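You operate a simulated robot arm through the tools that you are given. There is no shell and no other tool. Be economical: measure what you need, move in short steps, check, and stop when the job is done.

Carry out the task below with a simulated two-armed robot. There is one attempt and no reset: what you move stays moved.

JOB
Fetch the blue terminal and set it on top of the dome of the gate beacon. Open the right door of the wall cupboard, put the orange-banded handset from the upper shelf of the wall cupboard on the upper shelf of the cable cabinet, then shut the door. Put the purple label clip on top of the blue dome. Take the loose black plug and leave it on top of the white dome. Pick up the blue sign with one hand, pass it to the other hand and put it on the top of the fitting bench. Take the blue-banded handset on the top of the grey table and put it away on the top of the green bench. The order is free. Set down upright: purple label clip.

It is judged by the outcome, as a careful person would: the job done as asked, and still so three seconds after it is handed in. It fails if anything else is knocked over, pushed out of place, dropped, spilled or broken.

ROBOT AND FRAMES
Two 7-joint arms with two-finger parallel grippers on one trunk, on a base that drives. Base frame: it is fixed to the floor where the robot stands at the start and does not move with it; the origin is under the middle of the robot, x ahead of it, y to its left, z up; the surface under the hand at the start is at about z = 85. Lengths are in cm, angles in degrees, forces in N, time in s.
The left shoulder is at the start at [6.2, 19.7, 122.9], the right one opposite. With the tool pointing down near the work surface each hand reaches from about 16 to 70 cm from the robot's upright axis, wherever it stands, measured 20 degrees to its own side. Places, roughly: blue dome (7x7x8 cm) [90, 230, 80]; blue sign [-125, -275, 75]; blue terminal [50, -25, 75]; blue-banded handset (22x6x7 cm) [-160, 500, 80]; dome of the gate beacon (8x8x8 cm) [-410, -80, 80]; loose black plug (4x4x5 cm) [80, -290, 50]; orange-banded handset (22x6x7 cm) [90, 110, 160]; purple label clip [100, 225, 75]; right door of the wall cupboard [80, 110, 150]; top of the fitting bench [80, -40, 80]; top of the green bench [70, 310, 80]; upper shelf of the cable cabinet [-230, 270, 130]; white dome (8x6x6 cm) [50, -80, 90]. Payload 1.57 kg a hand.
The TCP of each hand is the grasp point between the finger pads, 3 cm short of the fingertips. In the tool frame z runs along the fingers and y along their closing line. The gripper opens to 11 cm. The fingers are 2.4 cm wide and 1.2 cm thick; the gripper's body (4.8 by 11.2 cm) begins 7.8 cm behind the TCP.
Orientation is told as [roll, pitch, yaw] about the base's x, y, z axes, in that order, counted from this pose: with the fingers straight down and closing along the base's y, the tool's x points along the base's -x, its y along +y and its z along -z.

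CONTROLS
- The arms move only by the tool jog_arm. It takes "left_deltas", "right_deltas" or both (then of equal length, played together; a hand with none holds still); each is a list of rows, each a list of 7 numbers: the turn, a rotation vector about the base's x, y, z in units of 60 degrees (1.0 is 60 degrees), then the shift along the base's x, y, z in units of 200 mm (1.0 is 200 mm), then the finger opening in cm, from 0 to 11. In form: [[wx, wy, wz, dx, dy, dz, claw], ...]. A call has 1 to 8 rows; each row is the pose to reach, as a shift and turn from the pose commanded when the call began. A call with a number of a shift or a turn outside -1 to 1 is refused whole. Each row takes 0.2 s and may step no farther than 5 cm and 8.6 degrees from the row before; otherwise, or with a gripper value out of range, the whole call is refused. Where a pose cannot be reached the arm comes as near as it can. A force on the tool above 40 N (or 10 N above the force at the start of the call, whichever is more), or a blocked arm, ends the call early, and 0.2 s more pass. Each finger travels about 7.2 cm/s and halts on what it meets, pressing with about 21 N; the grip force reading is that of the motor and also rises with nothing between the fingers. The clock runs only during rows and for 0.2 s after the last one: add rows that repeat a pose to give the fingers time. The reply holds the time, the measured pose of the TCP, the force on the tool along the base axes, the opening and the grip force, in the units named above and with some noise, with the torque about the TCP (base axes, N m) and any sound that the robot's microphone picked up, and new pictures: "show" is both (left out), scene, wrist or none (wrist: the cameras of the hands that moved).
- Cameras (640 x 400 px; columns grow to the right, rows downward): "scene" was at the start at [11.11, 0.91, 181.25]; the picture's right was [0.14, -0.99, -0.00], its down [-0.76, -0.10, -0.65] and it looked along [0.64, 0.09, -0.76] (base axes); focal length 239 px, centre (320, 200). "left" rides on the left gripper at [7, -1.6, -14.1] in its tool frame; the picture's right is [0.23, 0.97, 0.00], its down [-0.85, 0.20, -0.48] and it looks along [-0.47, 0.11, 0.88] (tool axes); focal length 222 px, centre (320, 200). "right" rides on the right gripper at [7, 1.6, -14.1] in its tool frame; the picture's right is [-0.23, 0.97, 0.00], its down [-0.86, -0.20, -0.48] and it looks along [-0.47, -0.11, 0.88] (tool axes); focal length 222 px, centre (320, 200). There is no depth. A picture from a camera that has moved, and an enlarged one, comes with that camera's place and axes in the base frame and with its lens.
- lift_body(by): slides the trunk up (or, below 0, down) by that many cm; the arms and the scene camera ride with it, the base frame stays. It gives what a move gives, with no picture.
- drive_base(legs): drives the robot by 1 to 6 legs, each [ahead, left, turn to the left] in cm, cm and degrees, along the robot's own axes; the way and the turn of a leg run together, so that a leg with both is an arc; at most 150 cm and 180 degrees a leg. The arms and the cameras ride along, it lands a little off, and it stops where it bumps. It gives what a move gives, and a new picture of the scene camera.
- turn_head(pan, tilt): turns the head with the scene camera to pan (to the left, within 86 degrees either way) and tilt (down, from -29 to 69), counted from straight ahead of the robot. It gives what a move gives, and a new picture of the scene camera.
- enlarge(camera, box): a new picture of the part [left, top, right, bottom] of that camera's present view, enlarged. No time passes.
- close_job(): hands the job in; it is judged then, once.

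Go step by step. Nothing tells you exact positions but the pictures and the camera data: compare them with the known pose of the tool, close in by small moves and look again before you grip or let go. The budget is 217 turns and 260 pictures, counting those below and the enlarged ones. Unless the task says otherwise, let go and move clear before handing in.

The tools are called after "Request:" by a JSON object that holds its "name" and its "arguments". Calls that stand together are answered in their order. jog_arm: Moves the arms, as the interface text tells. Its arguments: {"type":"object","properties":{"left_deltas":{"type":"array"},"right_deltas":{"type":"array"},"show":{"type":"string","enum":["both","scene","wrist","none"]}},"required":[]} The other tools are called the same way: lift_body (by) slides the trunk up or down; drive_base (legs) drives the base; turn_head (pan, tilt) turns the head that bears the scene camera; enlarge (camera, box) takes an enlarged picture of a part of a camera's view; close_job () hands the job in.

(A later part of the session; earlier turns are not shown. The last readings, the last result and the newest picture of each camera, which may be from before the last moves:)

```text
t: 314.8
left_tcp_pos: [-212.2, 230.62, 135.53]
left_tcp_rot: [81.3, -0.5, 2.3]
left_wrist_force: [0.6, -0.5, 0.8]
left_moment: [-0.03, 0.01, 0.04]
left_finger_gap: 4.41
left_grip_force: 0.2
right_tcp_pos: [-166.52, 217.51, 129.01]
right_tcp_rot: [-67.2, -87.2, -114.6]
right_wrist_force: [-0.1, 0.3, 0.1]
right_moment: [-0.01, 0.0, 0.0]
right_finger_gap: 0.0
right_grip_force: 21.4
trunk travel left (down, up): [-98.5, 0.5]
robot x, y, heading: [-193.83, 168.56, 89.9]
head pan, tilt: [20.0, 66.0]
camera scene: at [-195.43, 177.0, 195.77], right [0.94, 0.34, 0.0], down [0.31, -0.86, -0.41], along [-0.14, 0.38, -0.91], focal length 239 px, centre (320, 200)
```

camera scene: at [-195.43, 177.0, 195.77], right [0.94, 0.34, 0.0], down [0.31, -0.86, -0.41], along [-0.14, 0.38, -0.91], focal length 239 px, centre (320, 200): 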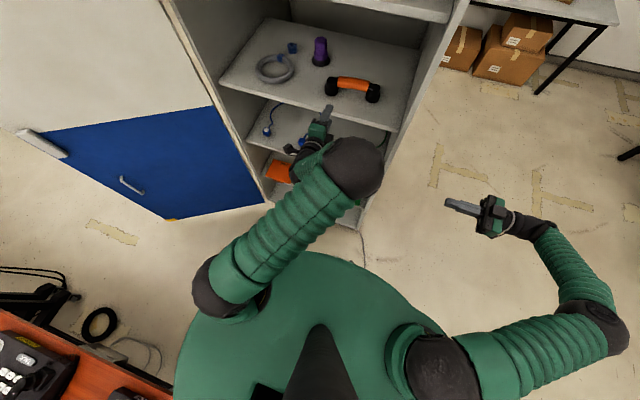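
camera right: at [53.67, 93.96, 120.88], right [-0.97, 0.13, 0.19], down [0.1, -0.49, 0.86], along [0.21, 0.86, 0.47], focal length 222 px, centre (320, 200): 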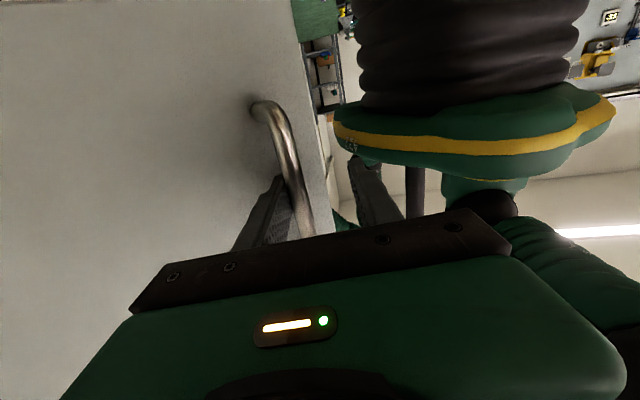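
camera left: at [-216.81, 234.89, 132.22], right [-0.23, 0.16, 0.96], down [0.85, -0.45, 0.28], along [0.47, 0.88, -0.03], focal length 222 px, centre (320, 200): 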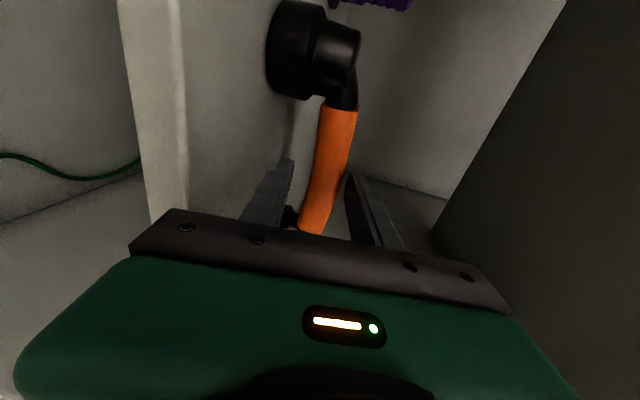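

Handset is on the shelf. I'll back off and return both hands to tool-down.

Request:
{"name": "drive_base", "arguments": {"legs": [[-15, 0, 0]]}}

Request:
{"name": "jog_arm", "arguments": {"left_deltas": [[-0.125, 0, 0, 0, 0, 0, 5], [-0.25, 0, 0, 0, 0, 0, 6], [-0.375, 0, 0, 0, 0, 0, 7], [-0.5, 0, 0, 0, 0, 0, 8], [-0.625, 0, 0, 0, 0, 0, 8], [-0.75, 0, 0, 0, 0, 0, 8], [-0.875, 0, 0, 0, 0, 0, 8], [-1, 0, 0, 0, 0, 0, 8]], "right_deltas": [[-0.0722, -0.0722, -0.0722, 0, 0, 0, 5], [-0.1444, -0.1444, -0.1444, 0, 0, 0, 6], [-0.2166, -0.2166, -0.2166, 0, 0, 0, 7], [-0.2888, -0.2888, -0.2888, 0, 0, 0, 8], [-0.361, -0.361, -0.361, 0, 0, 0, 8], [-0.433, -0.433, -0.433, 0, 0, 0, 8], [-0.505, -0.505, -0.505, 0, 0, 0, 8], [-0.577, -0.577, -0.577, 0, 0, 0, 8]], "show": "none"}}

Request:
{"name": "jog_arm", "arguments": {"left_deltas": [[-0.125, 0, 0, 0, 0, 0, 8], [-0.25, 0, 0, 0, 0, 0, 8], [-0.355, 0, 0, 0, 0, 0, 8], [-0.355, 0, 0, 0, 0, 0, 8], [-0.355, 0, 0, 0, 0, 0, 8], [-0.355, 0, 0, 0, 0, 0, 8], [-0.355, 0, 0, 0, 0, 0, 8], [-0.355, 0, 0, 0, 0, 0, 8]], "right_deltas": [[-0.0722, -0.0722, -0.0722, 0, 0, 0, 8], [-0.1444, -0.1444, -0.1444, 0, 0, 0, 8], [-0.2166, -0.2166, -0.2166, 0, 0, 0, 8], [-0.2888, -0.2888, -0.2888, 0, 0, 0, 8], [-0.361, -0.361, -0.361, 0, 0, 0, 8], [-0.433, -0.433, -0.433, 0, 0, 0, 8], [-0.505, -0.505, -0.505, 0, 0, 0, 8], [-0.577, -0.577, -0.577, 0, 0, 0, 8]], "show": "scene"}}

```text
t: 316.1
left_tcp_pos: [-211.21, 217.05, 135.18]
left_tcp_rot: [81.4, -0.8, 1.1]
left_wrist_force: [-0.2, 0.0, -0.1]
left_moment: [-0.03, 0.03, 0.0]
left_finger_gap: 4.39
left_grip_force: 0.1
right_tcp_pos: [-166.73, 203.9, 128.18]
right_tcp_rot: [-63.7, -87.7, -118.0]
right_wrist_force: [0.4, 0.4, -0.1]
right_moment: [0.0, -0.03, -0.01]
right_finger_gap: 0.01
right_grip_force: 20.6
trunk travel left (down, up): [-98.5, 0.5]
robot x, y, heading: [-193.83, 153.81, 89.7]
head pan, tilt: [20.0, 66.0]
camera scene: at [-195.36, 163.99, 195.39], right [0.94, 0.34, -0.01], down [0.31, -0.86, -0.4], along [-0.14, 0.38, -0.92], focal length 239 px, centre (320, 200)
```

scene: 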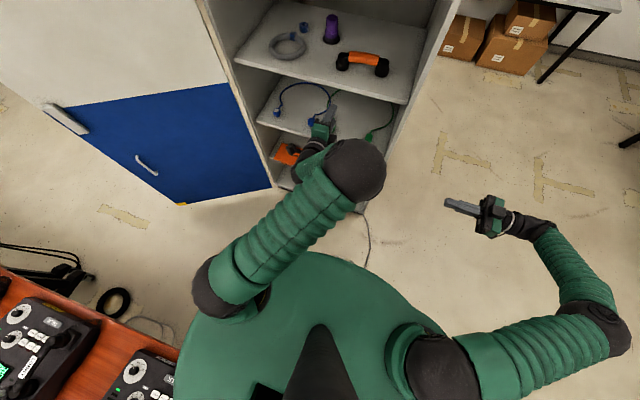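

```text
t: 317.9
left_tcp_pos: [-211.64, 216.23, 135.31]
left_tcp_rot: [21.6, 0.2, 1.3]
left_wrist_force: [0.2, 0.0, -0.2]
left_moment: [0.03, 0.01, -0.01]
left_finger_gap: 7.97
left_grip_force: 0.2
right_tcp_pos: [-167.11, 203.0, 128.49]
right_tcp_rot: [22.3, -41.6, 120.3]
right_wrist_force: [0.6, -0.1, 0.9]
right_moment: [-0.03, 0.03, -0.02]
right_finger_gap: 7.99
right_grip_force: 0.1
trunk travel left (down, up): [-98.5, 0.5]
robot x, y, heading: [-193.66, 154.19, 89.8]
head pan, tilt: [20.0, 66.0]
```

```text
t: 319.7
left_tcp_pos: [-211.68, 216.25, 135.33]
left_tcp_rot: [0.4, 0.9, 1.3]
left_wrist_force: [-0.7, -0.1, 0.0]
left_moment: [0.0, -0.04, 0.01]
left_finger_gap: 8.01
left_grip_force: 0.2
right_tcp_pos: [-167.23, 203.09, 128.56]
right_tcp_rot: [-1.8, 1.3, 92.7]
right_wrist_force: [0.5, 0.0, -0.1]
right_moment: [-0.01, -0.01, -0.04]
right_finger_gap: 7.98
right_grip_force: 0.1
trunk travel left (down, up): [-98.5, 0.5]
robot x, y, heading: [-193.83, 154.11, 89.8]
head pan, tilt: [20.0, 66.0]
camera scene: at [-196.08, 163.05, 195.26], right [0.94, 0.34, 0.0], down [0.31, -0.86, -0.4], along [-0.14, 0.38, -0.91], focal length 239 px, centre (320, 200)
```

scene: 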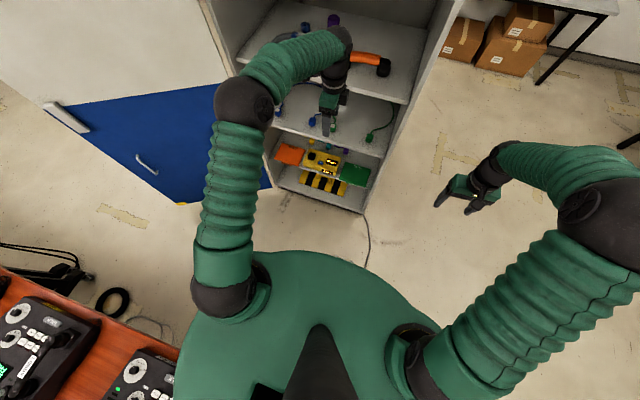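

Both hands are tool-down again. Driving past the cabinet to the grey table.

Request:
{"name": "drive_base", "arguments": {"legs": [[0, -56, 0], [140, 0, 0], [100, 0, 0]]}}

Request:
{"name": "turn_head", "arguments": {"pan": 0, "tilt": 35}}

```text
t: 334.4
left_tcp_pos: [-159.85, 454.43, 135.5]
left_tcp_rot: [0.5, 0.9, 3.3]
left_wrist_force: [1.0, -0.4, -0.5]
left_moment: [-0.01, -0.03, -0.01]
left_finger_gap: 8.02
left_grip_force: 0.1
right_tcp_pos: [-114.98, 443.1, 128.55]
right_tcp_rot: [-1.5, 1.2, 94.7]
right_wrist_force: [-0.2, -0.5, 0.6]
right_moment: [-0.03, -0.01, 0.01]
right_finger_gap: 8.0
right_grip_force: 0.0
trunk travel left (down, up): [-98.5, 0.5]
robot x, y, heading: [-140.09, 392.94, 91.9]
head pan, tilt: [20.0, 66.0]
camera scene: at [-142.32, 401.77, 195.28], right [0.93, 0.37, 0.0], down [0.34, -0.85, -0.41], along [-0.15, 0.38, -0.91], focal length 239 px, centre (320, 200)
```

scene: 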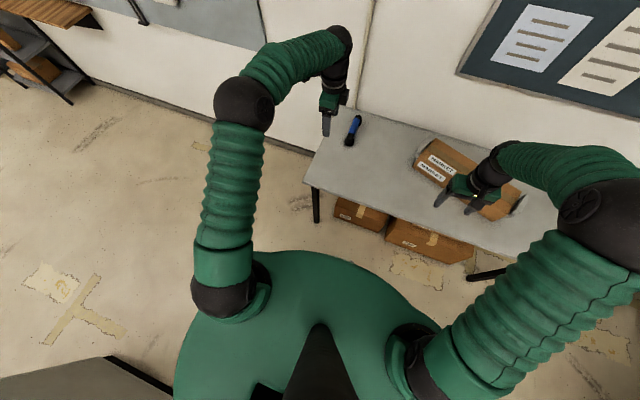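

```text
t: 335.4
left_tcp_pos: [-159.9, 454.53, 135.47]
left_tcp_rot: [0.4, 1.0, 3.3]
left_wrist_force: [0.6, 0.2, -0.2]
left_moment: [-0.01, -0.03, 0.0]
left_finger_gap: 7.99
left_grip_force: 0.1
right_tcp_pos: [-115.0, 443.03, 128.64]
right_tcp_rot: [-1.6, 1.2, 94.8]
right_wrist_force: [-0.2, -0.5, -1.5]
right_moment: [-0.01, 0.01, -0.02]
right_finger_gap: 8.02
right_grip_force: 0.0
trunk travel left (down, up): [-98.5, 0.5]
robot x, y, heading: [-140.08, 393.16, 91.7]
head pan, tilt: [0.0, 35.0]
camera scene: at [-140.39, 405.39, 199.34], right [1.0, 0.03, 0.0], down [0.02, -0.58, -0.82], along [-0.03, 0.82, -0.58], focal length 239 px, centre (320, 200)
```

scene: 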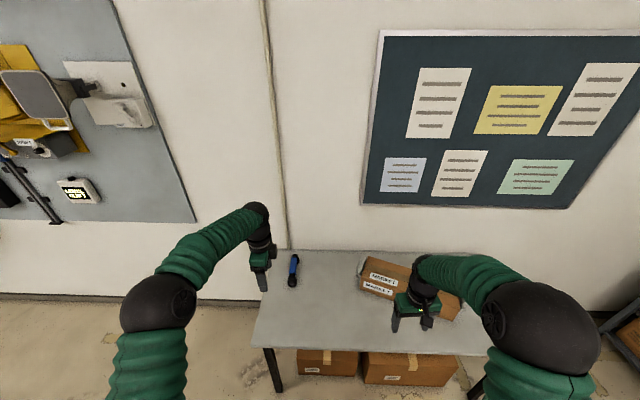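

The blue-banded handset lies along y at about (−161,503), top z≈79. I'll yaw the left hand to close across it and pitch it forward 45° for reach.

Request:
{"name": "jog_arm", "arguments": {"left_deltas": [[0.0495, -0.0479, 0.1154, 0, 0, 0, 8], [0.099, -0.0958, 0.2308, 0, 0, 0, 8], [0.1485, -0.1437, 0.3462, 0, 0, 0, 8], [0.198, -0.1916, 0.4616, 0, 0, 0, 8], [0.2475, -0.2395, 0.577, 0, 0, 0, 8], [0.297, -0.2874, 0.6924, 0, 0, 0, 8]], "right_deltas": [[0, 0, 0, 0, 0, 0.1, 8], [0, 0, 0, 0, 0, 0.2, 8], [0, 0, 0, 0, 0, 0.3, 8], [0, 0, 0, 0, 0, 0.4, 8], [0, 0, 0, 0, 0, 0.5, 8], [0, 0, 0, 0, 0, 0.6, 8]], "show": "none"}}

Request:
{"name": "jog_arm", "arguments": {"left_deltas": [[0.0495, -0.0479, 0.1154, 0, 0, 0, 8], [0.099, -0.0958, 0.2308, 0, 0, 0, 8], [0.1485, -0.1437, 0.3462, 0, 0, 0, 8], [0.198, -0.1916, 0.4616, 0, 0, 0, 8], [0.2475, -0.2395, 0.577, 0, 0, 0, 8], [0.297, -0.2874, 0.6924, 0, 0, 0, 8]], "show": "none"}}

Request:
{"name": "lift_body", "arguments": {"by": -25}}

Request:
{"name": "drive_base", "arguments": {"legs": [[26, 0, -1.7]]}}

```text
t: 336.8
left_tcp_pos: [-159.84, 454.49, 135.6]
left_tcp_rot: [9.9, -21.7, 43.9]
left_wrist_force: [0.5, -0.4, 0.7]
left_moment: [0.0, 0.0, 0.0]
left_finger_gap: 8.0
left_grip_force: 0.0
right_tcp_pos: [-114.95, 442.86, 140.79]
right_tcp_rot: [-1.6, 1.1, 94.7]
right_wrist_force: [-0.1, 1.2, -0.2]
right_moment: [-0.01, 0.01, -0.01]
right_finger_gap: 8.0
right_grip_force: 0.1
trunk travel left (down, up): [-98.5, 0.5]
robot x, y, heading: [-140.1, 393.17, 91.9]
head pan, tilt: [0.0, 35.0]
```

```text
t: 338.2
left_tcp_pos: [-159.77, 454.52, 135.5]
left_tcp_rot: [-0.7, -44.3, 92.0]
left_wrist_force: [0.3, -0.5, 0.7]
left_moment: [0.04, 0.02, 0.03]
left_finger_gap: 8.01
left_grip_force: 0.1
right_tcp_pos: [-114.91, 442.99, 140.7]
right_tcp_rot: [-1.5, 1.1, 94.7]
right_wrist_force: [0.9, -0.1, 0.2]
right_moment: [0.0, 0.05, 0.02]
right_finger_gap: 8.02
right_grip_force: 0.1
trunk travel left (down, up): [-98.5, 0.5]
robot x, y, heading: [-139.94, 393.02, 91.6]
head pan, tilt: [0.0, 35.0]
```

```text
t: 340.7
left_tcp_pos: [-159.82, 454.56, 110.46]
left_tcp_rot: [-0.7, -44.1, 92.0]
left_wrist_force: [-0.3, 0.4, 0.9]
left_moment: [0.0, -0.04, 0.01]
left_finger_gap: 7.99
left_grip_force: 0.0
right_tcp_pos: [-114.91, 443.03, 115.63]
right_tcp_rot: [-1.6, 1.2, 94.7]
right_wrist_force: [0.0, 0.1, 0.5]
right_moment: [-0.01, 0.0, 0.01]
right_finger_gap: 8.01
right_grip_force: 0.1
trunk travel left (down, up): [-73.5, 25.5]
robot x, y, heading: [-139.98, 393.32, 91.8]
head pan, tilt: [0.0, 35.0]
```

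```text
t: 342.6
left_tcp_pos: [-159.17, 481.12, 110.62]
left_tcp_rot: [-0.8, -44.3, 90.6]
left_wrist_force: [0.1, -0.3, 0.2]
left_moment: [-0.01, -0.02, 0.0]
left_finger_gap: 8.0
left_grip_force: 0.1
right_tcp_pos: [-114.45, 468.51, 115.68]
right_tcp_rot: [-1.6, 1.1, 93.4]
right_wrist_force: [0.4, 0.2, 0.0]
right_moment: [-0.01, 0.02, -0.04]
right_finger_gap: 7.99
right_grip_force: 0.0
trunk travel left (down, up): [-73.5, 25.5]
robot x, y, heading: [-140.58, 419.75, 90.8]
head pan, tilt: [0.0, 35.0]
camera scene: at [-140.71, 431.17, 174.39], right [1.0, 0.01, 0.0], down [0.01, -0.57, -0.82], along [-0.01, 0.82, -0.57], focal length 239 px, centre (320, 200)
```

scene: 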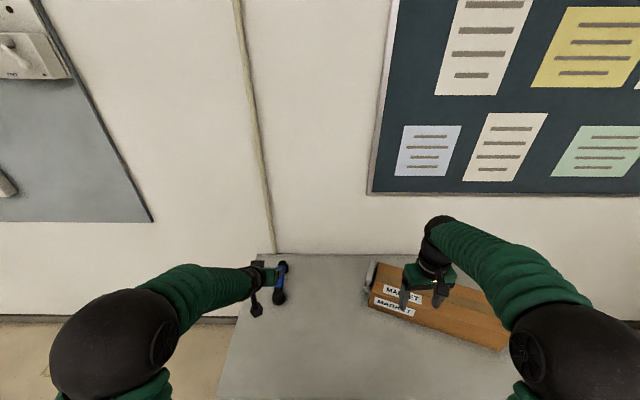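

Request:
{"name": "jog_arm", "arguments": {"left_deltas": [[0, 0, 0, -0.03, 0.1, -0.2, 8], [0, 0, 0, -0.06, 0.15, -0.4, 8], [0, 0, 0, -0.08, 0.15, -0.6, 8]], "show": "wrist"}}

```text
t: 343.4
left_tcp_pos: [-160.74, 484.36, 98.47]
left_tcp_rot: [-0.9, -44.2, 90.7]
left_wrist_force: [-0.9, 0.5, 0.3]
left_moment: [0.03, 0.01, 0.0]
left_finger_gap: 8.02
left_grip_force: 0.0
right_tcp_pos: [-114.39, 468.81, 115.59]
right_tcp_rot: [-1.5, 1.2, 93.4]
right_wrist_force: [-1.1, 0.0, 0.8]
right_moment: [0.0, 0.03, -0.01]
right_finger_gap: 8.01
right_grip_force: 0.0
trunk travel left (down, up): [-73.5, 25.5]
robot x, y, heading: [-140.87, 419.78, 90.5]
head pan, tilt: [0.0, 35.0]
camera left: at [-159.05, 469.48, 103.76], right [-0.97, -0.16, -0.17], down [-0.21, 0.28, 0.94], along [-0.11, 0.95, -0.31], focal length 222 px, centre (320, 200)
```

left: 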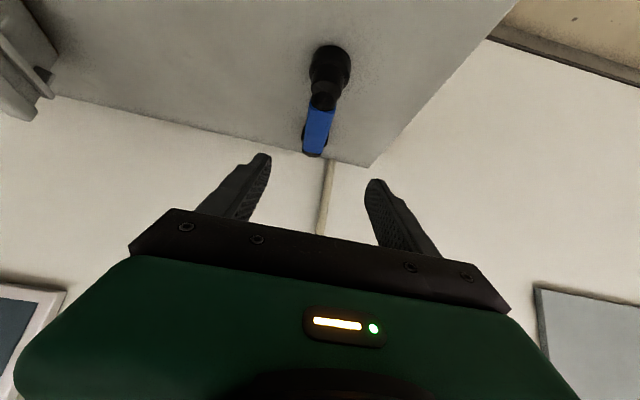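

Request:
{"name": "jog_arm", "arguments": {"left_deltas": [[0, 0, 0, 0.02, 0.17, -0.17, 8], [0, 0, 0, 0.03, 0.34, -0.35, 8], [0, 0, 0, 0.03, 0.51, -0.53, 7], [0, 0, 0, 0.03, 0.67, -0.72, 7]], "show": "wrist"}}

```text
t: 344.4
left_tcp_pos: [-160.16, 497.75, 84.02]
left_tcp_rot: [-0.7, -44.0, 90.7]
left_wrist_force: [-0.5, 0.5, -0.2]
left_moment: [0.0, -0.01, 0.01]
left_finger_gap: 6.99
left_grip_force: 0.1
right_tcp_pos: [-114.5, 468.91, 115.64]
right_tcp_rot: [-1.6, 1.1, 93.4]
right_wrist_force: [-1.0, 0.6, 1.6]
right_moment: [-0.03, -0.02, 0.02]
right_finger_gap: 7.99
right_grip_force: 0.1
trunk travel left (down, up): [-73.5, 25.5]
robot x, y, heading: [-140.83, 419.42, 90.5]
head pan, tilt: [0.0, 35.0]
camera left: at [-158.45, 482.98, 89.41], right [-0.97, -0.16, -0.17], down [-0.21, 0.28, 0.94], along [-0.11, 0.95, -0.31], focal length 222 px, centre (320, 200)
```

left: 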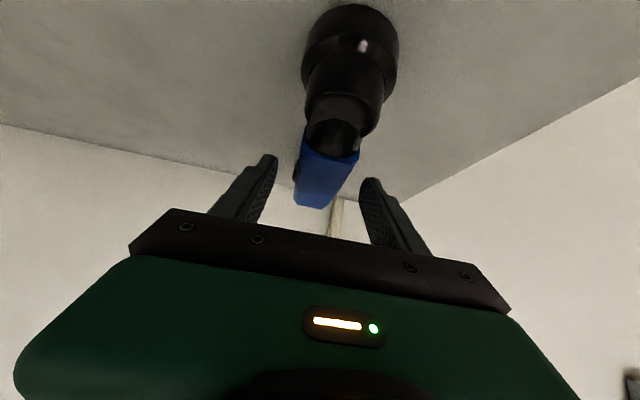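

Request:
{"name": "jog_arm", "arguments": {"left_deltas": [[0, 0, 0, 0, 0.1, -0.09, 7], [0, 0, 0, 0, 0.2, -0.185, 7], [0, 0, 0, 0, 0.2, -0.185, 4], [0, 0, 0, 0, 0.2, -0.185, 2], [0, 0, 0, 0, 0.2, -0.185, 0], [0, 0, 0, 0, 0.2, -0.185, 0], [0, 0, 0, 0, 0.2, -0.185, 0]], "show": "wrist"}}

```text
t: 346.0
left_tcp_pos: [-160.03, 499.67, 82.34]
left_tcp_rot: [-0.8, -44.2, 90.6]
left_wrist_force: [0.6, -0.3, 0.2]
left_moment: [-0.23, 0.1, -0.02]
left_finger_gap: 3.6
left_grip_force: 21.3
left hand out of reach, approached as far as the arm can: row 2, 3, 4, 5, 6, 7
right_tcp_pos: [-114.45, 468.69, 115.81]
right_tcp_rot: [-1.6, 1.1, 93.4]
right_wrist_force: [0.5, -0.2, 0.7]
right_moment: [-0.01, 0.02, -0.01]
right_finger_gap: 8.01
right_grip_force: 0.1
trunk travel left (down, up): [-73.5, 25.5]
robot x, y, heading: [-140.74, 419.73, 90.8]
head pan, tilt: [0.0, 35.0]
camera left: at [-158.31, 484.85, 87.59], right [-0.97, -0.16, -0.17], down [-0.21, 0.28, 0.94], along [-0.11, 0.95, -0.31], focal length 222 px, centre (320, 200)
```

left: 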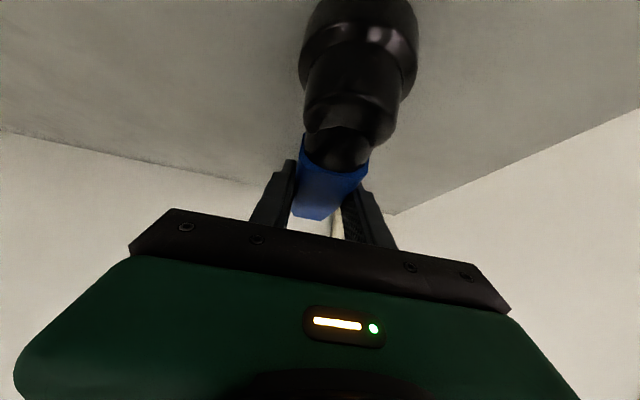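

Request:
{"name": "jog_arm", "arguments": {"left_deltas": [[0, 0, 0, 0, 0, 0.1, 0], [0, 0, 0, 0, 0, 0.2, 0], [0, 0, 0, 0, -0.1, 0.4, 0], [0, 0, 0, 0, -0.2, 0.6, 0], [0, 0, 0, 0, -0.3, 0.8, 0], [0, 0, 0, 0, -0.4, 1.0, 0]], "show": "both"}}

```text
t: 347.4
left_tcp_pos: [-159.99, 491.59, 102.09]
left_tcp_rot: [-0.8, -44.3, 90.7]
left_wrist_force: [0.2, 0.1, -2.5]
left_moment: [-0.03, 0.02, 0.0]
left_finger_gap: 3.58
left_grip_force: 21.0
right_tcp_pos: [-114.31, 468.53, 115.75]
right_tcp_rot: [-1.6, 1.0, 93.4]
right_wrist_force: [0.5, -0.5, -0.4]
right_moment: [0.0, 0.02, 0.0]
right_finger_gap: 8.01
right_grip_force: 0.0
trunk travel left (down, up): [-73.5, 25.5]
robot x, y, heading: [-140.65, 419.19, 90.7]
head pan, tilt: [0.0, 35.0]
camera scene: at [-140.69, 431.38, 174.36], right [1.0, 0.01, 0.0], down [0.01, -0.57, -0.82], along [-0.01, 0.82, -0.57], focal length 239 px, centre (320, 200)
camera left: at [-158.36, 476.63, 107.37], right [-0.97, -0.16, -0.17], down [-0.21, 0.28, 0.94], along [-0.11, 0.95, -0.3], focal length 222 px, centre (320, 200)
```

scene: 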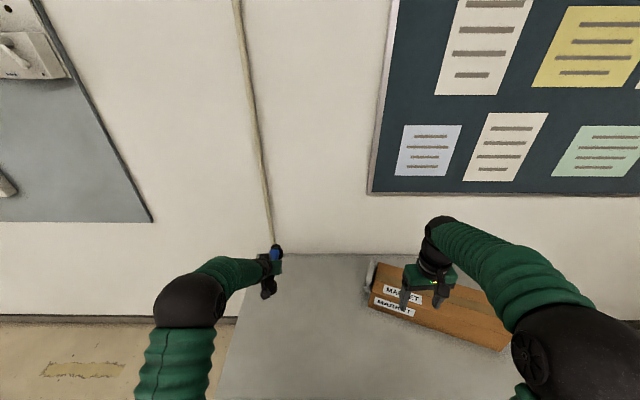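
left: 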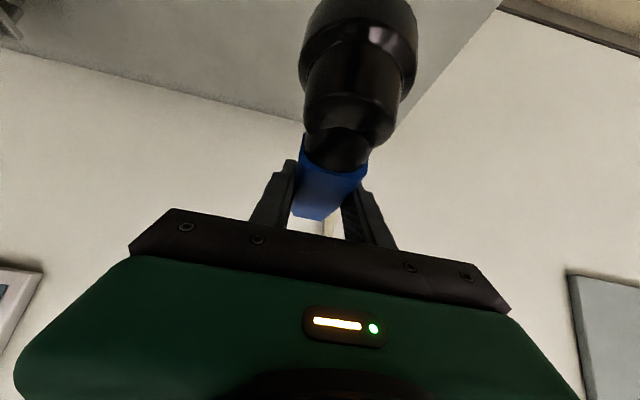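

Handset is held. Driving to the green bench.

Request:
{"name": "drive_base", "arguments": {"legs": [[-85, 0, 0], [0, 0, -91], [85, 0, 0]]}}

Request:
{"name": "turn_head", "arguments": {"pan": 0, "tilt": 40}}

```text
t: 359.9
left_tcp_pos: [19.6, 356.64, 101.95]
left_tcp_rot: [-0.7, -44.2, 1.2]
left_wrist_force: [-0.3, -0.3, -2.2]
left_moment: [0.03, 0.05, -0.02]
left_finger_gap: 3.58
left_grip_force: 21.0
right_tcp_pos: [-2.98, 310.62, 115.72]
right_tcp_rot: [-1.7, 1.1, 4.1]
right_wrist_force: [-0.5, 0.2, -0.5]
right_moment: [0.0, 0.0, 0.01]
right_finger_gap: 8.02
right_grip_force: 0.0
trunk travel left (down, up): [-73.5, 25.5]
robot x, y, heading: [-52.7, 335.8, 1.4]
head pan, tilt: [0.0, 35.0]
camera scene: at [-40.08, 336.57, 174.36], right [0.02, -1.0, 0.0], down [-0.58, -0.01, -0.82], along [0.82, 0.02, -0.58], focal length 239 px, centre (320, 200)
```

scene: 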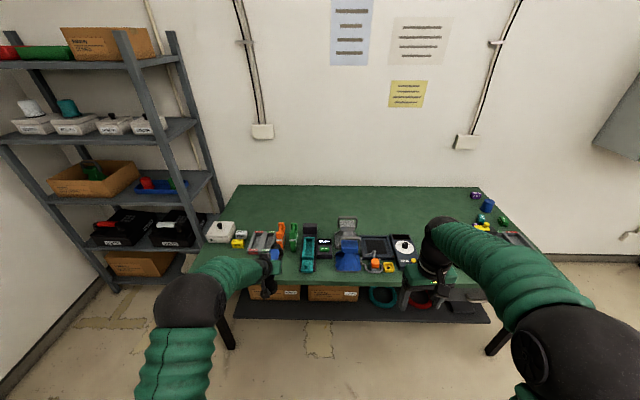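

```text
t: 360.6
left_tcp_pos: [19.48, 356.65, 102.04]
left_tcp_rot: [-0.8, -44.3, 1.2]
left_wrist_force: [-0.7, 0.1, -2.5]
left_moment: [-0.02, 0.0, 0.02]
left_finger_gap: 3.57
left_grip_force: 21.1
right_tcp_pos: [-2.95, 310.75, 115.61]
right_tcp_rot: [-1.6, 1.0, 4.1]
right_wrist_force: [-0.3, -0.5, 0.2]
right_moment: [-0.02, -0.01, 0.01]
right_finger_gap: 8.02
right_grip_force: 0.0
trunk travel left (down, up): [-73.5, 25.5]
robot x, y, heading: [-52.62, 336.44, 1.2]
head pan, tilt: [0.0, 40.0]
camera scene: at [-40.23, 336.56, 173.59], right [0.02, -1.0, 0.0], down [-0.64, -0.01, -0.76], along [0.76, 0.02, -0.65], focal length 239 px, centre (320, 200)
```

scene: 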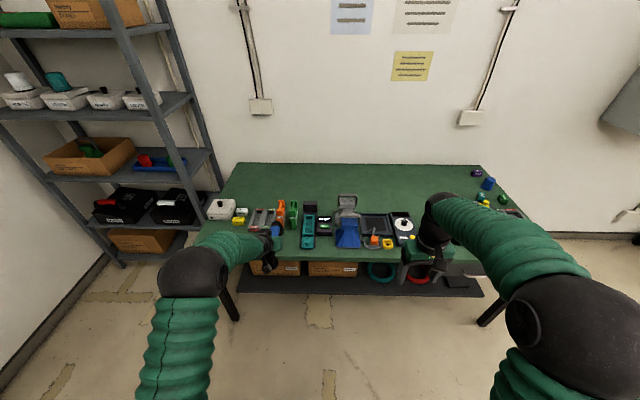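

The bench front is full of items but the back and right end look free. The dome and clip are also at the far right end, so I'll approach from there with raised arms.

Request:
{"name": "lift_body", "arguments": {"by": 25}}

Request:
{"name": "drive_base", "arguments": {"legs": [[0, -82, 0], [0, -82, 0], [0, 0, 74], [12, -46, 0]]}}

Request:
{"name": "turn_head", "arguments": {"pan": -10, "tilt": 45}}

```text
t: 363.2
left_tcp_pos: [19.49, 356.7, 126.98]
left_tcp_rot: [-0.7, -44.3, 1.4]
left_wrist_force: [-0.3, 0.8, -2.3]
left_moment: [0.02, 0.03, -0.02]
left_finger_gap: 3.56
left_grip_force: 20.7
right_tcp_pos: [-2.91, 310.65, 140.75]
right_tcp_rot: [-1.6, 1.1, 4.0]
right_wrist_force: [0.8, 0.5, 0.2]
right_moment: [-0.03, 0.02, -0.01]
right_finger_gap: 8.0
right_grip_force: 0.1
trunk travel left (down, up): [-98.5, 0.5]
robot x, y, heading: [-52.59, 336.49, 1.1]
head pan, tilt: [0.0, 40.0]
```

```text
t: 377.1
left_tcp_pos: [-0.77, 246.67, 126.95]
left_tcp_rot: [-1.0, -44.3, 74.4]
left_wrist_force: [-1.4, 0.3, -2.7]
left_moment: [-0.04, -0.01, 0.0]
left_finger_gap: 3.58
left_grip_force: 21.0
right_tcp_pos: [36.48, 211.68, 140.81]
right_tcp_rot: [-1.9, 1.0, 77.1]
right_wrist_force: [-0.1, 0.0, -1.1]
right_moment: [-0.02, 0.0, -0.01]
right_finger_gap: 7.98
right_grip_force: 0.0
trunk travel left (down, up): [-98.5, 0.5]
robot x, y, heading: [-2.31, 172.1, 74.3]
head pan, tilt: [0.0, 40.0]
camera scene: at [0.84, 183.55, 198.6], right [0.96, -0.27, 0.0], down [-0.17, -0.62, -0.76], along [0.21, 0.74, -0.64], focal length 239 px, centre (320, 200)
```

scene: 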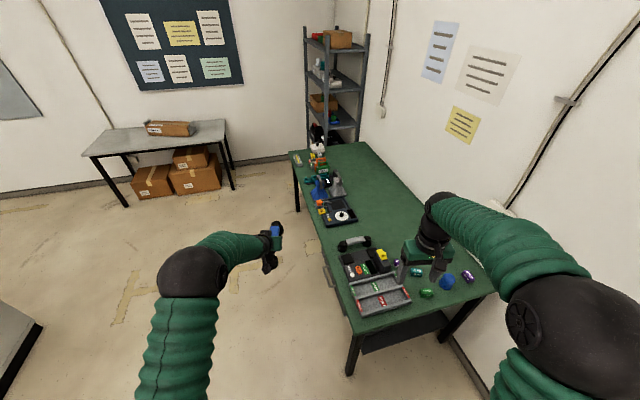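

```text
t: 377.8
left_tcp_pos: [-0.28, 246.48, 127.21]
left_tcp_rot: [-0.7, -44.4, 74.1]
left_wrist_force: [0.0, -0.5, -1.8]
left_moment: [-0.07, 0.0, -0.01]
left_finger_gap: 3.59
left_grip_force: 20.8
right_tcp_pos: [37.05, 211.46, 140.8]
right_tcp_rot: [-1.5, 0.8, 77.1]
right_wrist_force: [-0.5, -0.3, 0.1]
right_moment: [0.01, 0.0, -0.02]
right_finger_gap: 8.02
right_grip_force: 0.1
trunk travel left (down, up): [-98.5, 0.5]
robot x, y, heading: [-2.06, 172.19, 74.3]
head pan, tilt: [-10.0, 45.0]
camera scene: at [2.83, 182.62, 197.87], right [0.9, -0.43, 0.0], down [-0.31, -0.64, -0.7], along [0.31, 0.64, -0.71], focal length 239 px, centre (320, 200)
```

scene: 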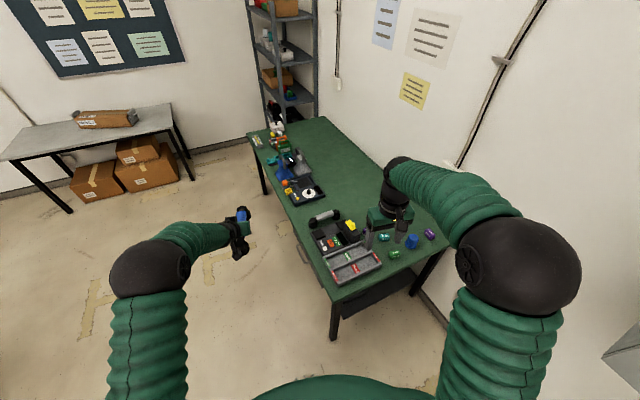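

Request:
{"name": "enlarge", "arguments": {"camera": "scene", "box": [290, 180, 460, 300]}}

```text
3.33 times, centred on (375, 240) of scene
camera zoom: at [2.83, 182.62, 197.87], right [0.9, -0.43, 0.0], down [-0.31, -0.64, -0.7], along [0.31, 0.64, -0.71], focal length 796 px, centre (137, 67)
```

zoom: 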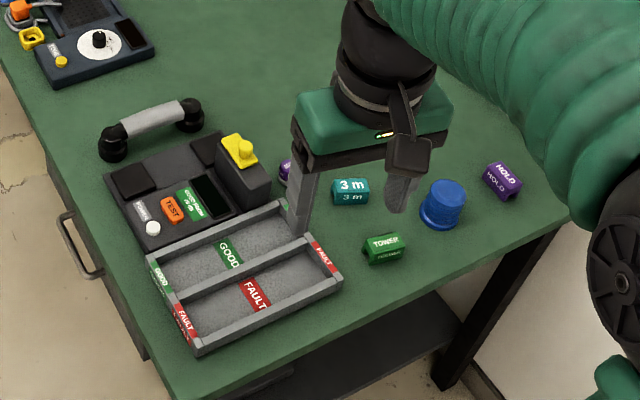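

The purple HOLD clip is at about (100,232) and the blue dome at (86,232). I'll first set the handset on the free back area of the bench from the front side.

Request:
{"name": "drive_base", "arguments": {"legs": [[0, 0, -74], [-8, 84, 0]]}}

Request:
{"name": "turn_head", "arguments": {"pan": 0, "tilt": 48}}

```text
t: 385.4
left_tcp_pos: [58.11, 275.76, 127.16]
left_tcp_rot: [-0.7, -44.4, 1.7]
left_wrist_force: [0.0, -0.9, -2.6]
left_moment: [0.05, 0.04, 0.0]
left_finger_gap: 3.59
left_grip_force: 21.1
right_tcp_pos: [36.26, 229.55, 140.7]
right_tcp_rot: [-1.4, 1.0, 4.8]
right_wrist_force: [-0.6, -0.5, 0.0]
right_moment: [0.01, -0.03, -0.05]
right_finger_gap: 7.98
right_grip_force: 0.0
trunk travel left (down, up): [-98.5, 0.5]
robot x, y, heading: [-13.18, 255.21, 2.0]
head pan, tilt: [-10.0, 45.0]
camera scene: at [-1.46, 253.25, 197.85], right [-0.14, -0.99, 0.0], down [-0.7, 0.1, -0.7], along [0.7, -0.1, -0.71], focal length 239 px, centre (320, 200)
```

scene: 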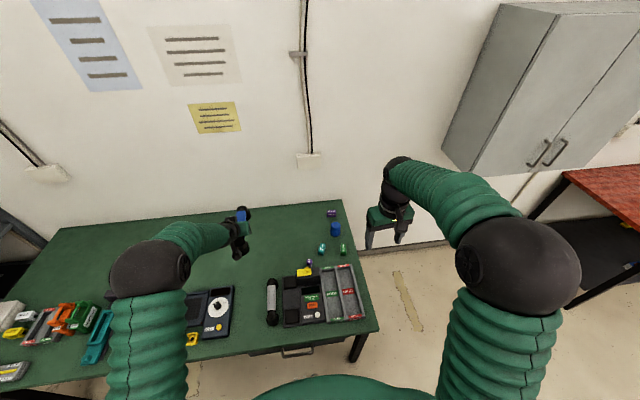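

```text
t: 386.1
left_tcp_pos: [57.95, 276.17, 127.2]
left_tcp_rot: [-0.9, -44.4, 2.0]
left_wrist_force: [0.1, -0.3, -2.8]
left_moment: [-0.01, 0.03, 0.02]
left_finger_gap: 3.56
left_grip_force: 20.7
right_tcp_pos: [36.01, 230.04, 140.94]
right_tcp_rot: [-1.6, 0.9, 4.8]
right_wrist_force: [-0.3, 0.5, 0.1]
right_moment: [-0.01, 0.01, 0.01]
right_finger_gap: 7.99
right_grip_force: 0.1
trunk travel left (down, up): [-98.5, 0.5]
robot x, y, heading: [-13.14, 255.09, 1.9]
head pan, tilt: [0.0, 48.0]
camera scene: at [-1.62, 255.39, 197.44], right [0.03, -1.0, 0.0], down [-0.74, -0.03, -0.67], along [0.67, 0.02, -0.75], focal length 239 px, centre (320, 200)
```

scene: 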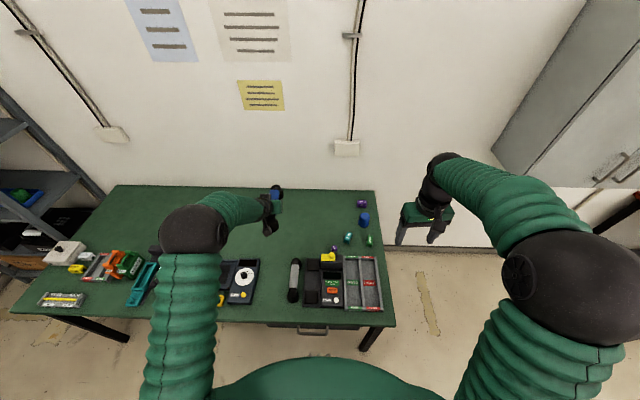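

Request:
{"name": "lift_body", "arguments": {"by": -25}}

Request:
{"name": "drive_base", "arguments": {"legs": [[5, 0, -1.9]]}}

Request:
{"name": "jog_arm", "arguments": {"left_deltas": [[0, 0, 0, 0.1, 0, 0, 0], [0, 0, 0, 0.25, -0.02, -0.1, 0], [0, 0, 0, 0.38, -0.05, -0.2, 0], [0, 0, 0, 0.42, -0.05, -0.35, 0], [0, 0, 0, 0.42, -0.05, -0.5, 0]], "show": "both"}}

```text
t: 388.7
left_tcp_pos: [57.94, 276.03, 102.22]
left_tcp_rot: [-0.8, -44.4, 1.9]
left_wrist_force: [-0.3, -0.1, -2.5]
left_moment: [0.05, 0.01, 0.02]
left_finger_gap: 3.58
left_grip_force: 20.6
right_tcp_pos: [35.85, 229.99, 116.02]
right_tcp_rot: [-1.7, 0.8, 4.8]
right_wrist_force: [0.1, 0.2, -0.3]
right_moment: [0.01, -0.01, 0.01]
right_finger_gap: 8.02
right_grip_force: 0.0
trunk travel left (down, up): [-73.5, 25.5]
robot x, y, heading: [-13.42, 254.79, 2.0]
head pan, tilt: [0.0, 48.0]
```

```text
t: 389.6
left_tcp_pos: [62.86, 273.91, 102.94]
left_tcp_rot: [-0.8, -45.0, 0.1]
left_wrist_force: [-0.2, -0.6, -2.0]
left_moment: [0.02, 0.08, 0.03]
left_finger_gap: 3.6
left_grip_force: 21.1
right_tcp_pos: [38.98, 228.57, 116.4]
right_tcp_rot: [-1.6, 0.3, 2.8]
right_wrist_force: [-0.3, -0.9, -0.3]
right_moment: [-0.01, -0.01, 0.01]
right_finger_gap: 8.0
right_grip_force: 0.0
trunk travel left (down, up): [-73.5, 25.5]
robot x, y, heading: [-8.05, 254.96, -0.0]
head pan, tilt: [0.0, 48.0]
camera scene: at [1.7, 255.13, 172.56], right [0.0, -1.0, 0.0], down [-0.74, 0.0, -0.67], along [0.67, 0.0, -0.74], focal length 239 px, centre (320, 200)
```

scene: 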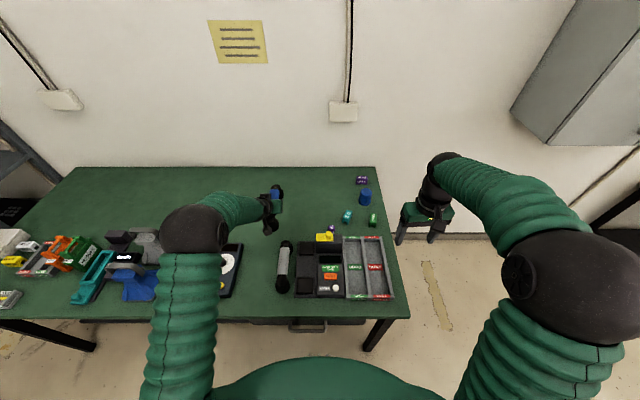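

```text
t: 390.8
left_tcp_pos: [71.77, 272.83, 92.5]
left_tcp_rot: [-0.9, -44.8, 0.1]
left_wrist_force: [0.0, -0.7, -2.2]
left_moment: [-0.01, 0.08, 0.01]
left_finger_gap: 3.59
left_grip_force: 20.7
right_tcp_pos: [39.76, 228.39, 116.05]
right_tcp_rot: [-1.7, 0.6, 2.9]
right_wrist_force: [0.3, 0.2, -0.5]
right_moment: [0.02, -0.01, -0.01]
right_finger_gap: 8.0
right_grip_force: 0.0
trunk travel left (down, up): [-73.5, 25.5]
robot x, y, heading: [-8.43, 254.93, 0.2]
head pan, tilt: [0.0, 48.0]
camera scene: at [3.24, 255.14, 172.46], right [0.0, -1.0, 0.0], down [-0.74, 0.0, -0.67], along [0.67, 0.0, -0.74], focal length 239 px, centre (320, 200)
camera left: at [56.97, 271.37, 97.69], right [-0.15, 0.97, -0.17], down [0.27, 0.21, 0.94], along [0.95, 0.1, -0.3], focal length 222 px, centre (320, 200)
```

scene: 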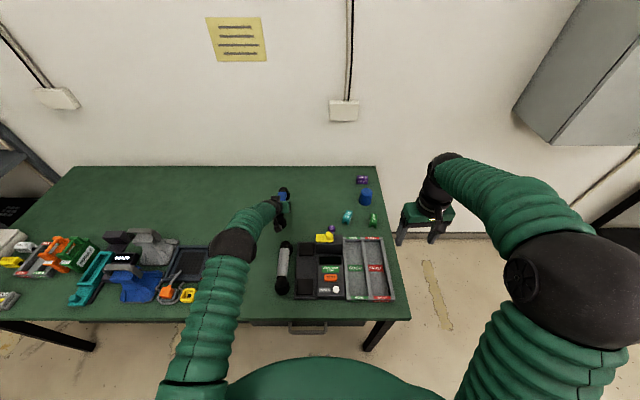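
left: 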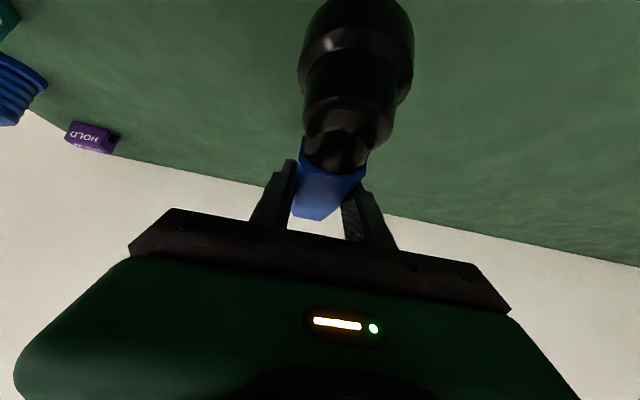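

Request:
{"name": "jog_arm", "arguments": {"left_deltas": [[0, 0, 0, 0, 0, -0.08, 0], [0, 0, 0, 0, 0, -0.13, 0], [0, 0, 0, 0, 0, -0.16, 0], [0, 0, 0, 0, 0, -0.19, 0], [0, 0, 0, 0, 0, -0.22, 0], [0, 0, 0, 0, 0, -0.25, 0], [0, 0, 0, 0, 0, -0.28, 0]], "show": "none"}}

Request:
{"name": "enlarge", "arguments": {"camera": "scene", "box": [220, 160, 400, 310]}}

```text
t: 392.4
left_tcp_pos: [71.88, 272.84, 86.72]
left_tcp_rot: [-1.0, -44.5, 0.0]
left_wrist_force: [1.0, -0.3, -3.2]
left_moment: [0.0, 0.04, -0.02]
left_finger_gap: 3.57
left_grip_force: 21.0
right_tcp_pos: [40.02, 228.41, 115.99]
right_tcp_rot: [-1.7, 0.7, 2.9]
right_wrist_force: [0.2, 0.4, -0.3]
right_moment: [-0.01, -0.01, 0.01]
right_finger_gap: 8.02
right_grip_force: 0.1
trunk travel left (down, up): [-73.5, 25.5]
robot x, y, heading: [-8.29, 255.11, 0.3]
head pan, tilt: [0.0, 48.0]
```

```text
2.67 times, centred on (310, 235) of scene
camera zoom: at [3.36, 255.08, 172.44], right [0.0, -1.0, 0.0], down [-0.75, 0.0, -0.67], along [0.67, 0.0, -0.75], focal length 637 px, centre (347, 107)
```

zoom: 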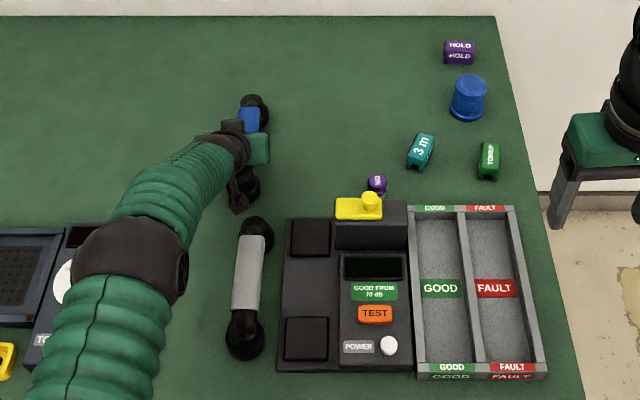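

Request:
{"name": "jog_arm", "arguments": {"left_deltas": [[0, 0, 0, 0.06, 0.02, -0.02, 0], [0, 0, 0, 0.1, 0.04, -0.05, 0], [0, 0, 0, 0.1, 0.04, -0.08, 0], [0, 0, 0, 0.1, 0.04, -0.11, 0], [0, 0, 0, 0.1, 0.04, -0.14, 0], [0, 0, 0, 0.1, 0.04, -0.17, 0], [0, 0, 0, 0.1, 0.04, -0.2, 0]], "show": "none"}}

Request:
{"name": "enlarge", "arguments": {"camera": "scene", "box": [220, 160, 400, 310]}}

```text
t: 394.0
left_tcp_pos: [72.75, 273.5, 83.76]
left_tcp_rot: [-0.8, -44.6, 0.0]
left_wrist_force: [-2.8, 1.7, 16.4]
left_moment: [0.41, 0.09, 0.13]
left_finger_gap: 3.6
left_grip_force: 20.7
left hand out of reach, approached as far as the arm can: row 4, 5, 6, 7
right_tcp_pos: [39.57, 228.38, 116.16]
right_tcp_rot: [-1.6, 0.6, 2.9]
right_wrist_force: [0.0, -0.7, -0.2]
right_moment: [-0.01, 0.01, -0.03]
right_finger_gap: 7.99
right_grip_force: 0.1
trunk travel left (down, up): [-73.5, 25.5]
robot x, y, heading: [-7.95, 255.46, 0.1]
head pan, tilt: [0.0, 48.0]
```

```text
2.67 times, centred on (310, 235) of scene
camera zoom: at [2.64, 254.94, 172.49], right [0.0, -1.0, 0.0], down [-0.74, 0.0, -0.67], along [0.67, 0.0, -0.74], focal length 637 px, centre (347, 107)
```

zoom: 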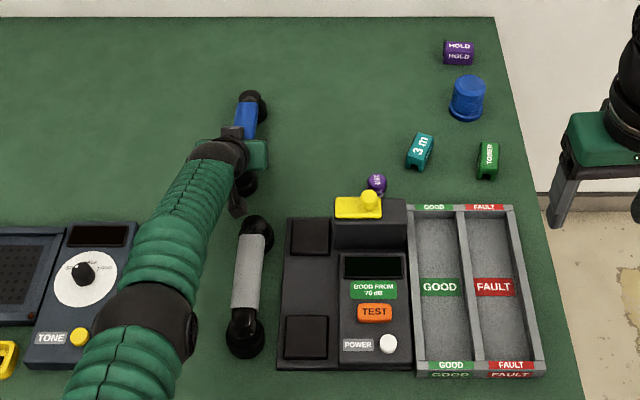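

Request:
{"name": "jog_arm", "arguments": {"left_deltas": [[0, 0, 0, 0, 0, 0.01, 4.2], [0, 0, 0, 0, 0, 0.01, 5.5], [0, 0, 0, 0, 0, 0.02, 6], [0, 0, 0, -0.1, 0, 0.12, 6], [0, 0, 0, -0.25, 0, 0.28, 6], [0, 0, 0, -0.4, 0, 0.45, 6], [0, 0, 0, -0.55, 0, 0.62, 6], [0, 0, 0, -0.7, 0, 0.78, 6]], "show": "none"}}

Request:
{"name": "enlarge", "arguments": {"camera": "scene", "box": [220, 160, 400, 310]}}

```text
t: 395.8
left_tcp_pos: [58.97, 273.44, 99.24]
left_tcp_rot: [-0.7, -44.7, 0.1]
left_wrist_force: [-0.3, 0.2, -0.3]
left_moment: [0.0, -0.01, -0.04]
left_finger_gap: 6.01
left_grip_force: 0.1
right_tcp_pos: [39.75, 228.44, 116.19]
right_tcp_rot: [-1.7, 0.7, 2.8]
right_wrist_force: [0.1, 0.7, -0.3]
right_moment: [0.01, -0.02, 0.0]
right_finger_gap: 8.04
right_grip_force: 0.1
trunk travel left (down, up): [-73.5, 25.5]
robot x, y, heading: [-8.07, 255.29, -0.0]
head pan, tilt: [0.0, 48.0]
```

```text
2.67 times, centred on (310, 235) of scene
camera zoom: at [2.85, 255.04, 172.47], right [0.0, -1.0, 0.0], down [-0.74, 0.0, -0.67], along [0.67, 0.0, -0.74], focal length 637 px, centre (347, 107)
```

zoom: 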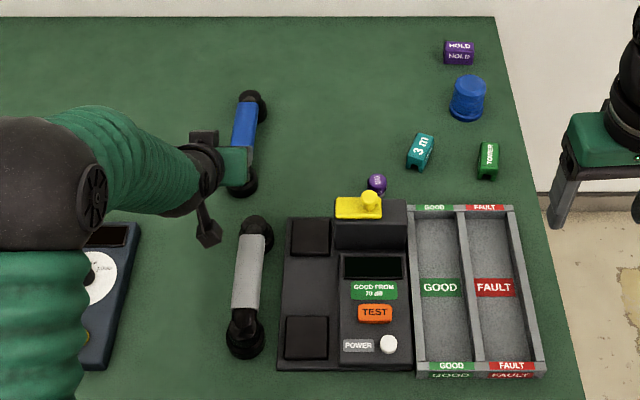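

The blue-banded handset is standing on the green bench. For the clip I'll use the right hand from the bench's right end: first retract the left hand to tool-down and pitch the right hand forward.

Request:
{"name": "jog_arm", "arguments": {"left_deltas": [[0, 0.125, 0, -0.1, 0, 0.12, 6], [0, 0.25, 0, -0.2, 0, 0.24, 6], [0, 0.375, 0, -0.3, 0, 0.36, 6], [0, 0.5, 0, -0.4, 0, 0.48, 6], [0, 0.625, 0, -0.5, 0, 0.6, 6], [0, 0.74, 0, -0.55, 0, 0.7, 6]], "right_deltas": [[0, -0.125, 0, 0.05, 0, 0.02, 8], [0, -0.25, 0, 0.1, 0, 0.04, 8], [0, -0.375, 0, 0.15, 0, 0.06, 8], [0, -0.5, 0, 0.2, 0, 0.08, 8], [0, -0.6, 0, 0.25, 0, 0.1, 8], [0, -0.667, 0, 0.3, 0, 0.12, 8]], "show": "none"}}

Request:
{"name": "drive_base", "arguments": {"legs": [[-18, 0, 0], [0, -82, 0], [0, 0, 65]]}}

```text
t: 397.2
left_tcp_pos: [48.09, 273.54, 113.23]
left_tcp_rot: [-0.8, 0.0, 0.0]
left_wrist_force: [0.1, -0.2, -0.5]
left_moment: [0.0, -0.03, 0.0]
left_finger_gap: 6.03
left_grip_force: 0.1
right_tcp_pos: [45.81, 228.6, 118.41]
right_tcp_rot: [-4.0, -39.2, 3.6]
right_wrist_force: [-0.2, 1.2, 0.3]
right_moment: [-0.03, 0.01, 0.01]
right_finger_gap: 7.99
right_grip_force: 0.1
trunk travel left (down, up): [-73.5, 25.5]
robot x, y, heading: [-8.28, 255.22, -0.2]
head pan, tilt: [0.0, 48.0]
```

```text
t: 405.4
left_tcp_pos: [-18.94, 233.95, 113.34]
left_tcp_rot: [-0.8, -0.3, 64.5]
left_wrist_force: [0.6, 0.4, -0.5]
left_moment: [0.0, 0.0, 0.01]
left_finger_gap: 5.99
left_grip_force: 0.0
right_tcp_pos: [20.59, 212.51, 118.45]
right_tcp_rot: [-4.0, -39.2, 68.1]
right_wrist_force: [-0.5, -0.3, 0.6]
right_moment: [-0.02, -0.01, 0.03]
right_finger_gap: 8.01
right_grip_force: 0.1
trunk travel left (down, up): [-73.5, 25.5]
robot x, y, heading: [-26.45, 175.2, 64.7]
head pan, tilt: [0.0, 48.0]
camera scene: at [-21.74, 185.28, 172.46], right [0.9, -0.43, 0.0], down [-0.32, -0.67, -0.67], along [0.29, 0.6, -0.74], focal length 239 px, centre (320, 200)
```

scene: 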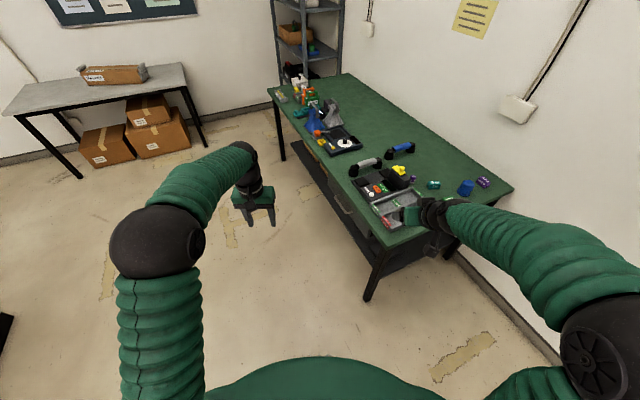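

Request:
{"name": "drive_base", "arguments": {"legs": [[17, -31, 0], [15, -29, 0]]}}

Request:
{"name": "turn_head", "arguments": {"pan": -10, "tilt": 55}}

Request:
{"name": "enlarge", "arguments": {"camera": "right", "box": [0, 0, 640, 400]}}

```text
t: 409.5
left_tcp_pos: [47.64, 238.06, 113.4]
left_tcp_rot: [-1.3, -0.3, 64.0]
left_wrist_force: [-1.5, 0.9, -1.0]
left_moment: [-0.05, -0.07, -0.01]
left_finger_gap: 5.99
left_grip_force: 0.1
right_tcp_pos: [86.85, 216.36, 118.89]
right_tcp_rot: [-4.9, -39.4, 68.1]
right_wrist_force: [-1.1, 0.3, -0.6]
right_moment: [-0.05, -0.04, -0.04]
right_finger_gap: 8.01
right_grip_force: 0.1
trunk travel left (down, up): [-73.5, 25.5]
robot x, y, heading: [40.67, 179.1, 63.7]
head pan, tilt: [0.0, 48.0]
camera scene: at [43.69, 189.89, 172.46], right [0.9, -0.44, 0.01], down [-0.32, -0.67, -0.67], along [0.3, 0.6, -0.74], focal length 239 px, centre (320, 200)
```

scene: 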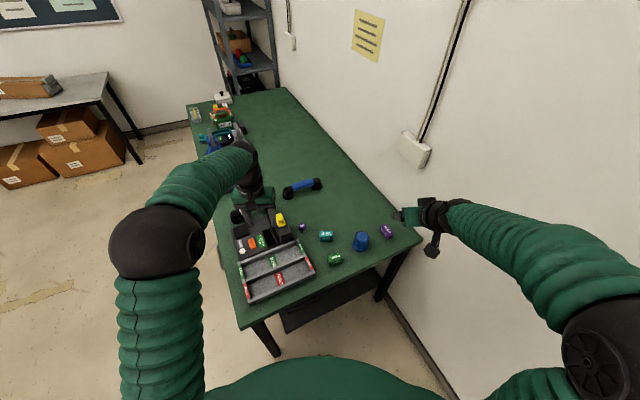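

```text
t: 410.2
left_tcp_pos: [47.89, 237.98, 113.23]
left_tcp_rot: [-1.2, -0.4, 64.0]
left_wrist_force: [-0.4, -0.2, 0.3]
left_moment: [0.02, -0.02, -0.03]
left_finger_gap: 6.02
left_grip_force: 0.1
right_tcp_pos: [87.04, 216.16, 118.77]
right_tcp_rot: [-4.5, -39.2, 68.1]
right_wrist_force: [0.1, 0.7, 0.5]
right_moment: [-0.01, -0.02, -0.02]
right_finger_gap: 8.02
right_grip_force: 0.0
trunk travel left (down, up): [-73.5, 25.5]
robot x, y, heading: [40.57, 179.36, 64.3]
head pan, tilt: [-10.0, 55.0]
camera scene: at [45.13, 188.48, 171.54], right [0.81, -0.59, 0.01], down [-0.48, -0.66, -0.57], along [0.34, 0.46, -0.82], focal length 239 px, centre (320, 200)
```

scene: 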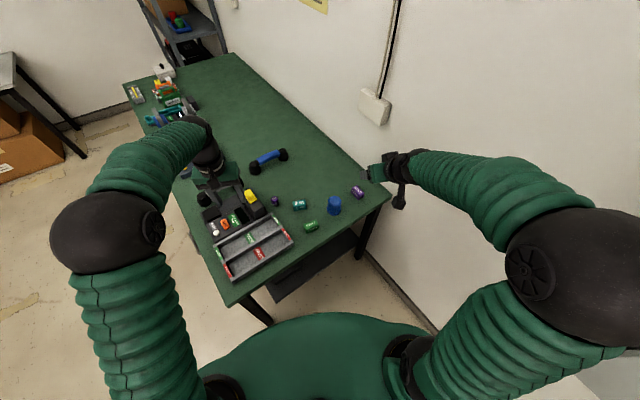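

```text
1.00 times, centred on (320, 200) of right (not enlarged: the box is as wide or as high as the picture)
camera zoom: at [79.29, 204.1, 125.2], right [-0.82, 0.57, 0.08], down [0.28, 0.26, 0.92], along [0.51, 0.78, -0.37], focal length 222 px, centre (320, 200)
```

zoom: 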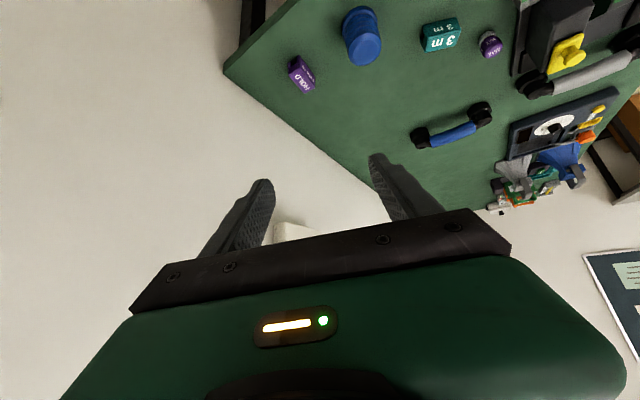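

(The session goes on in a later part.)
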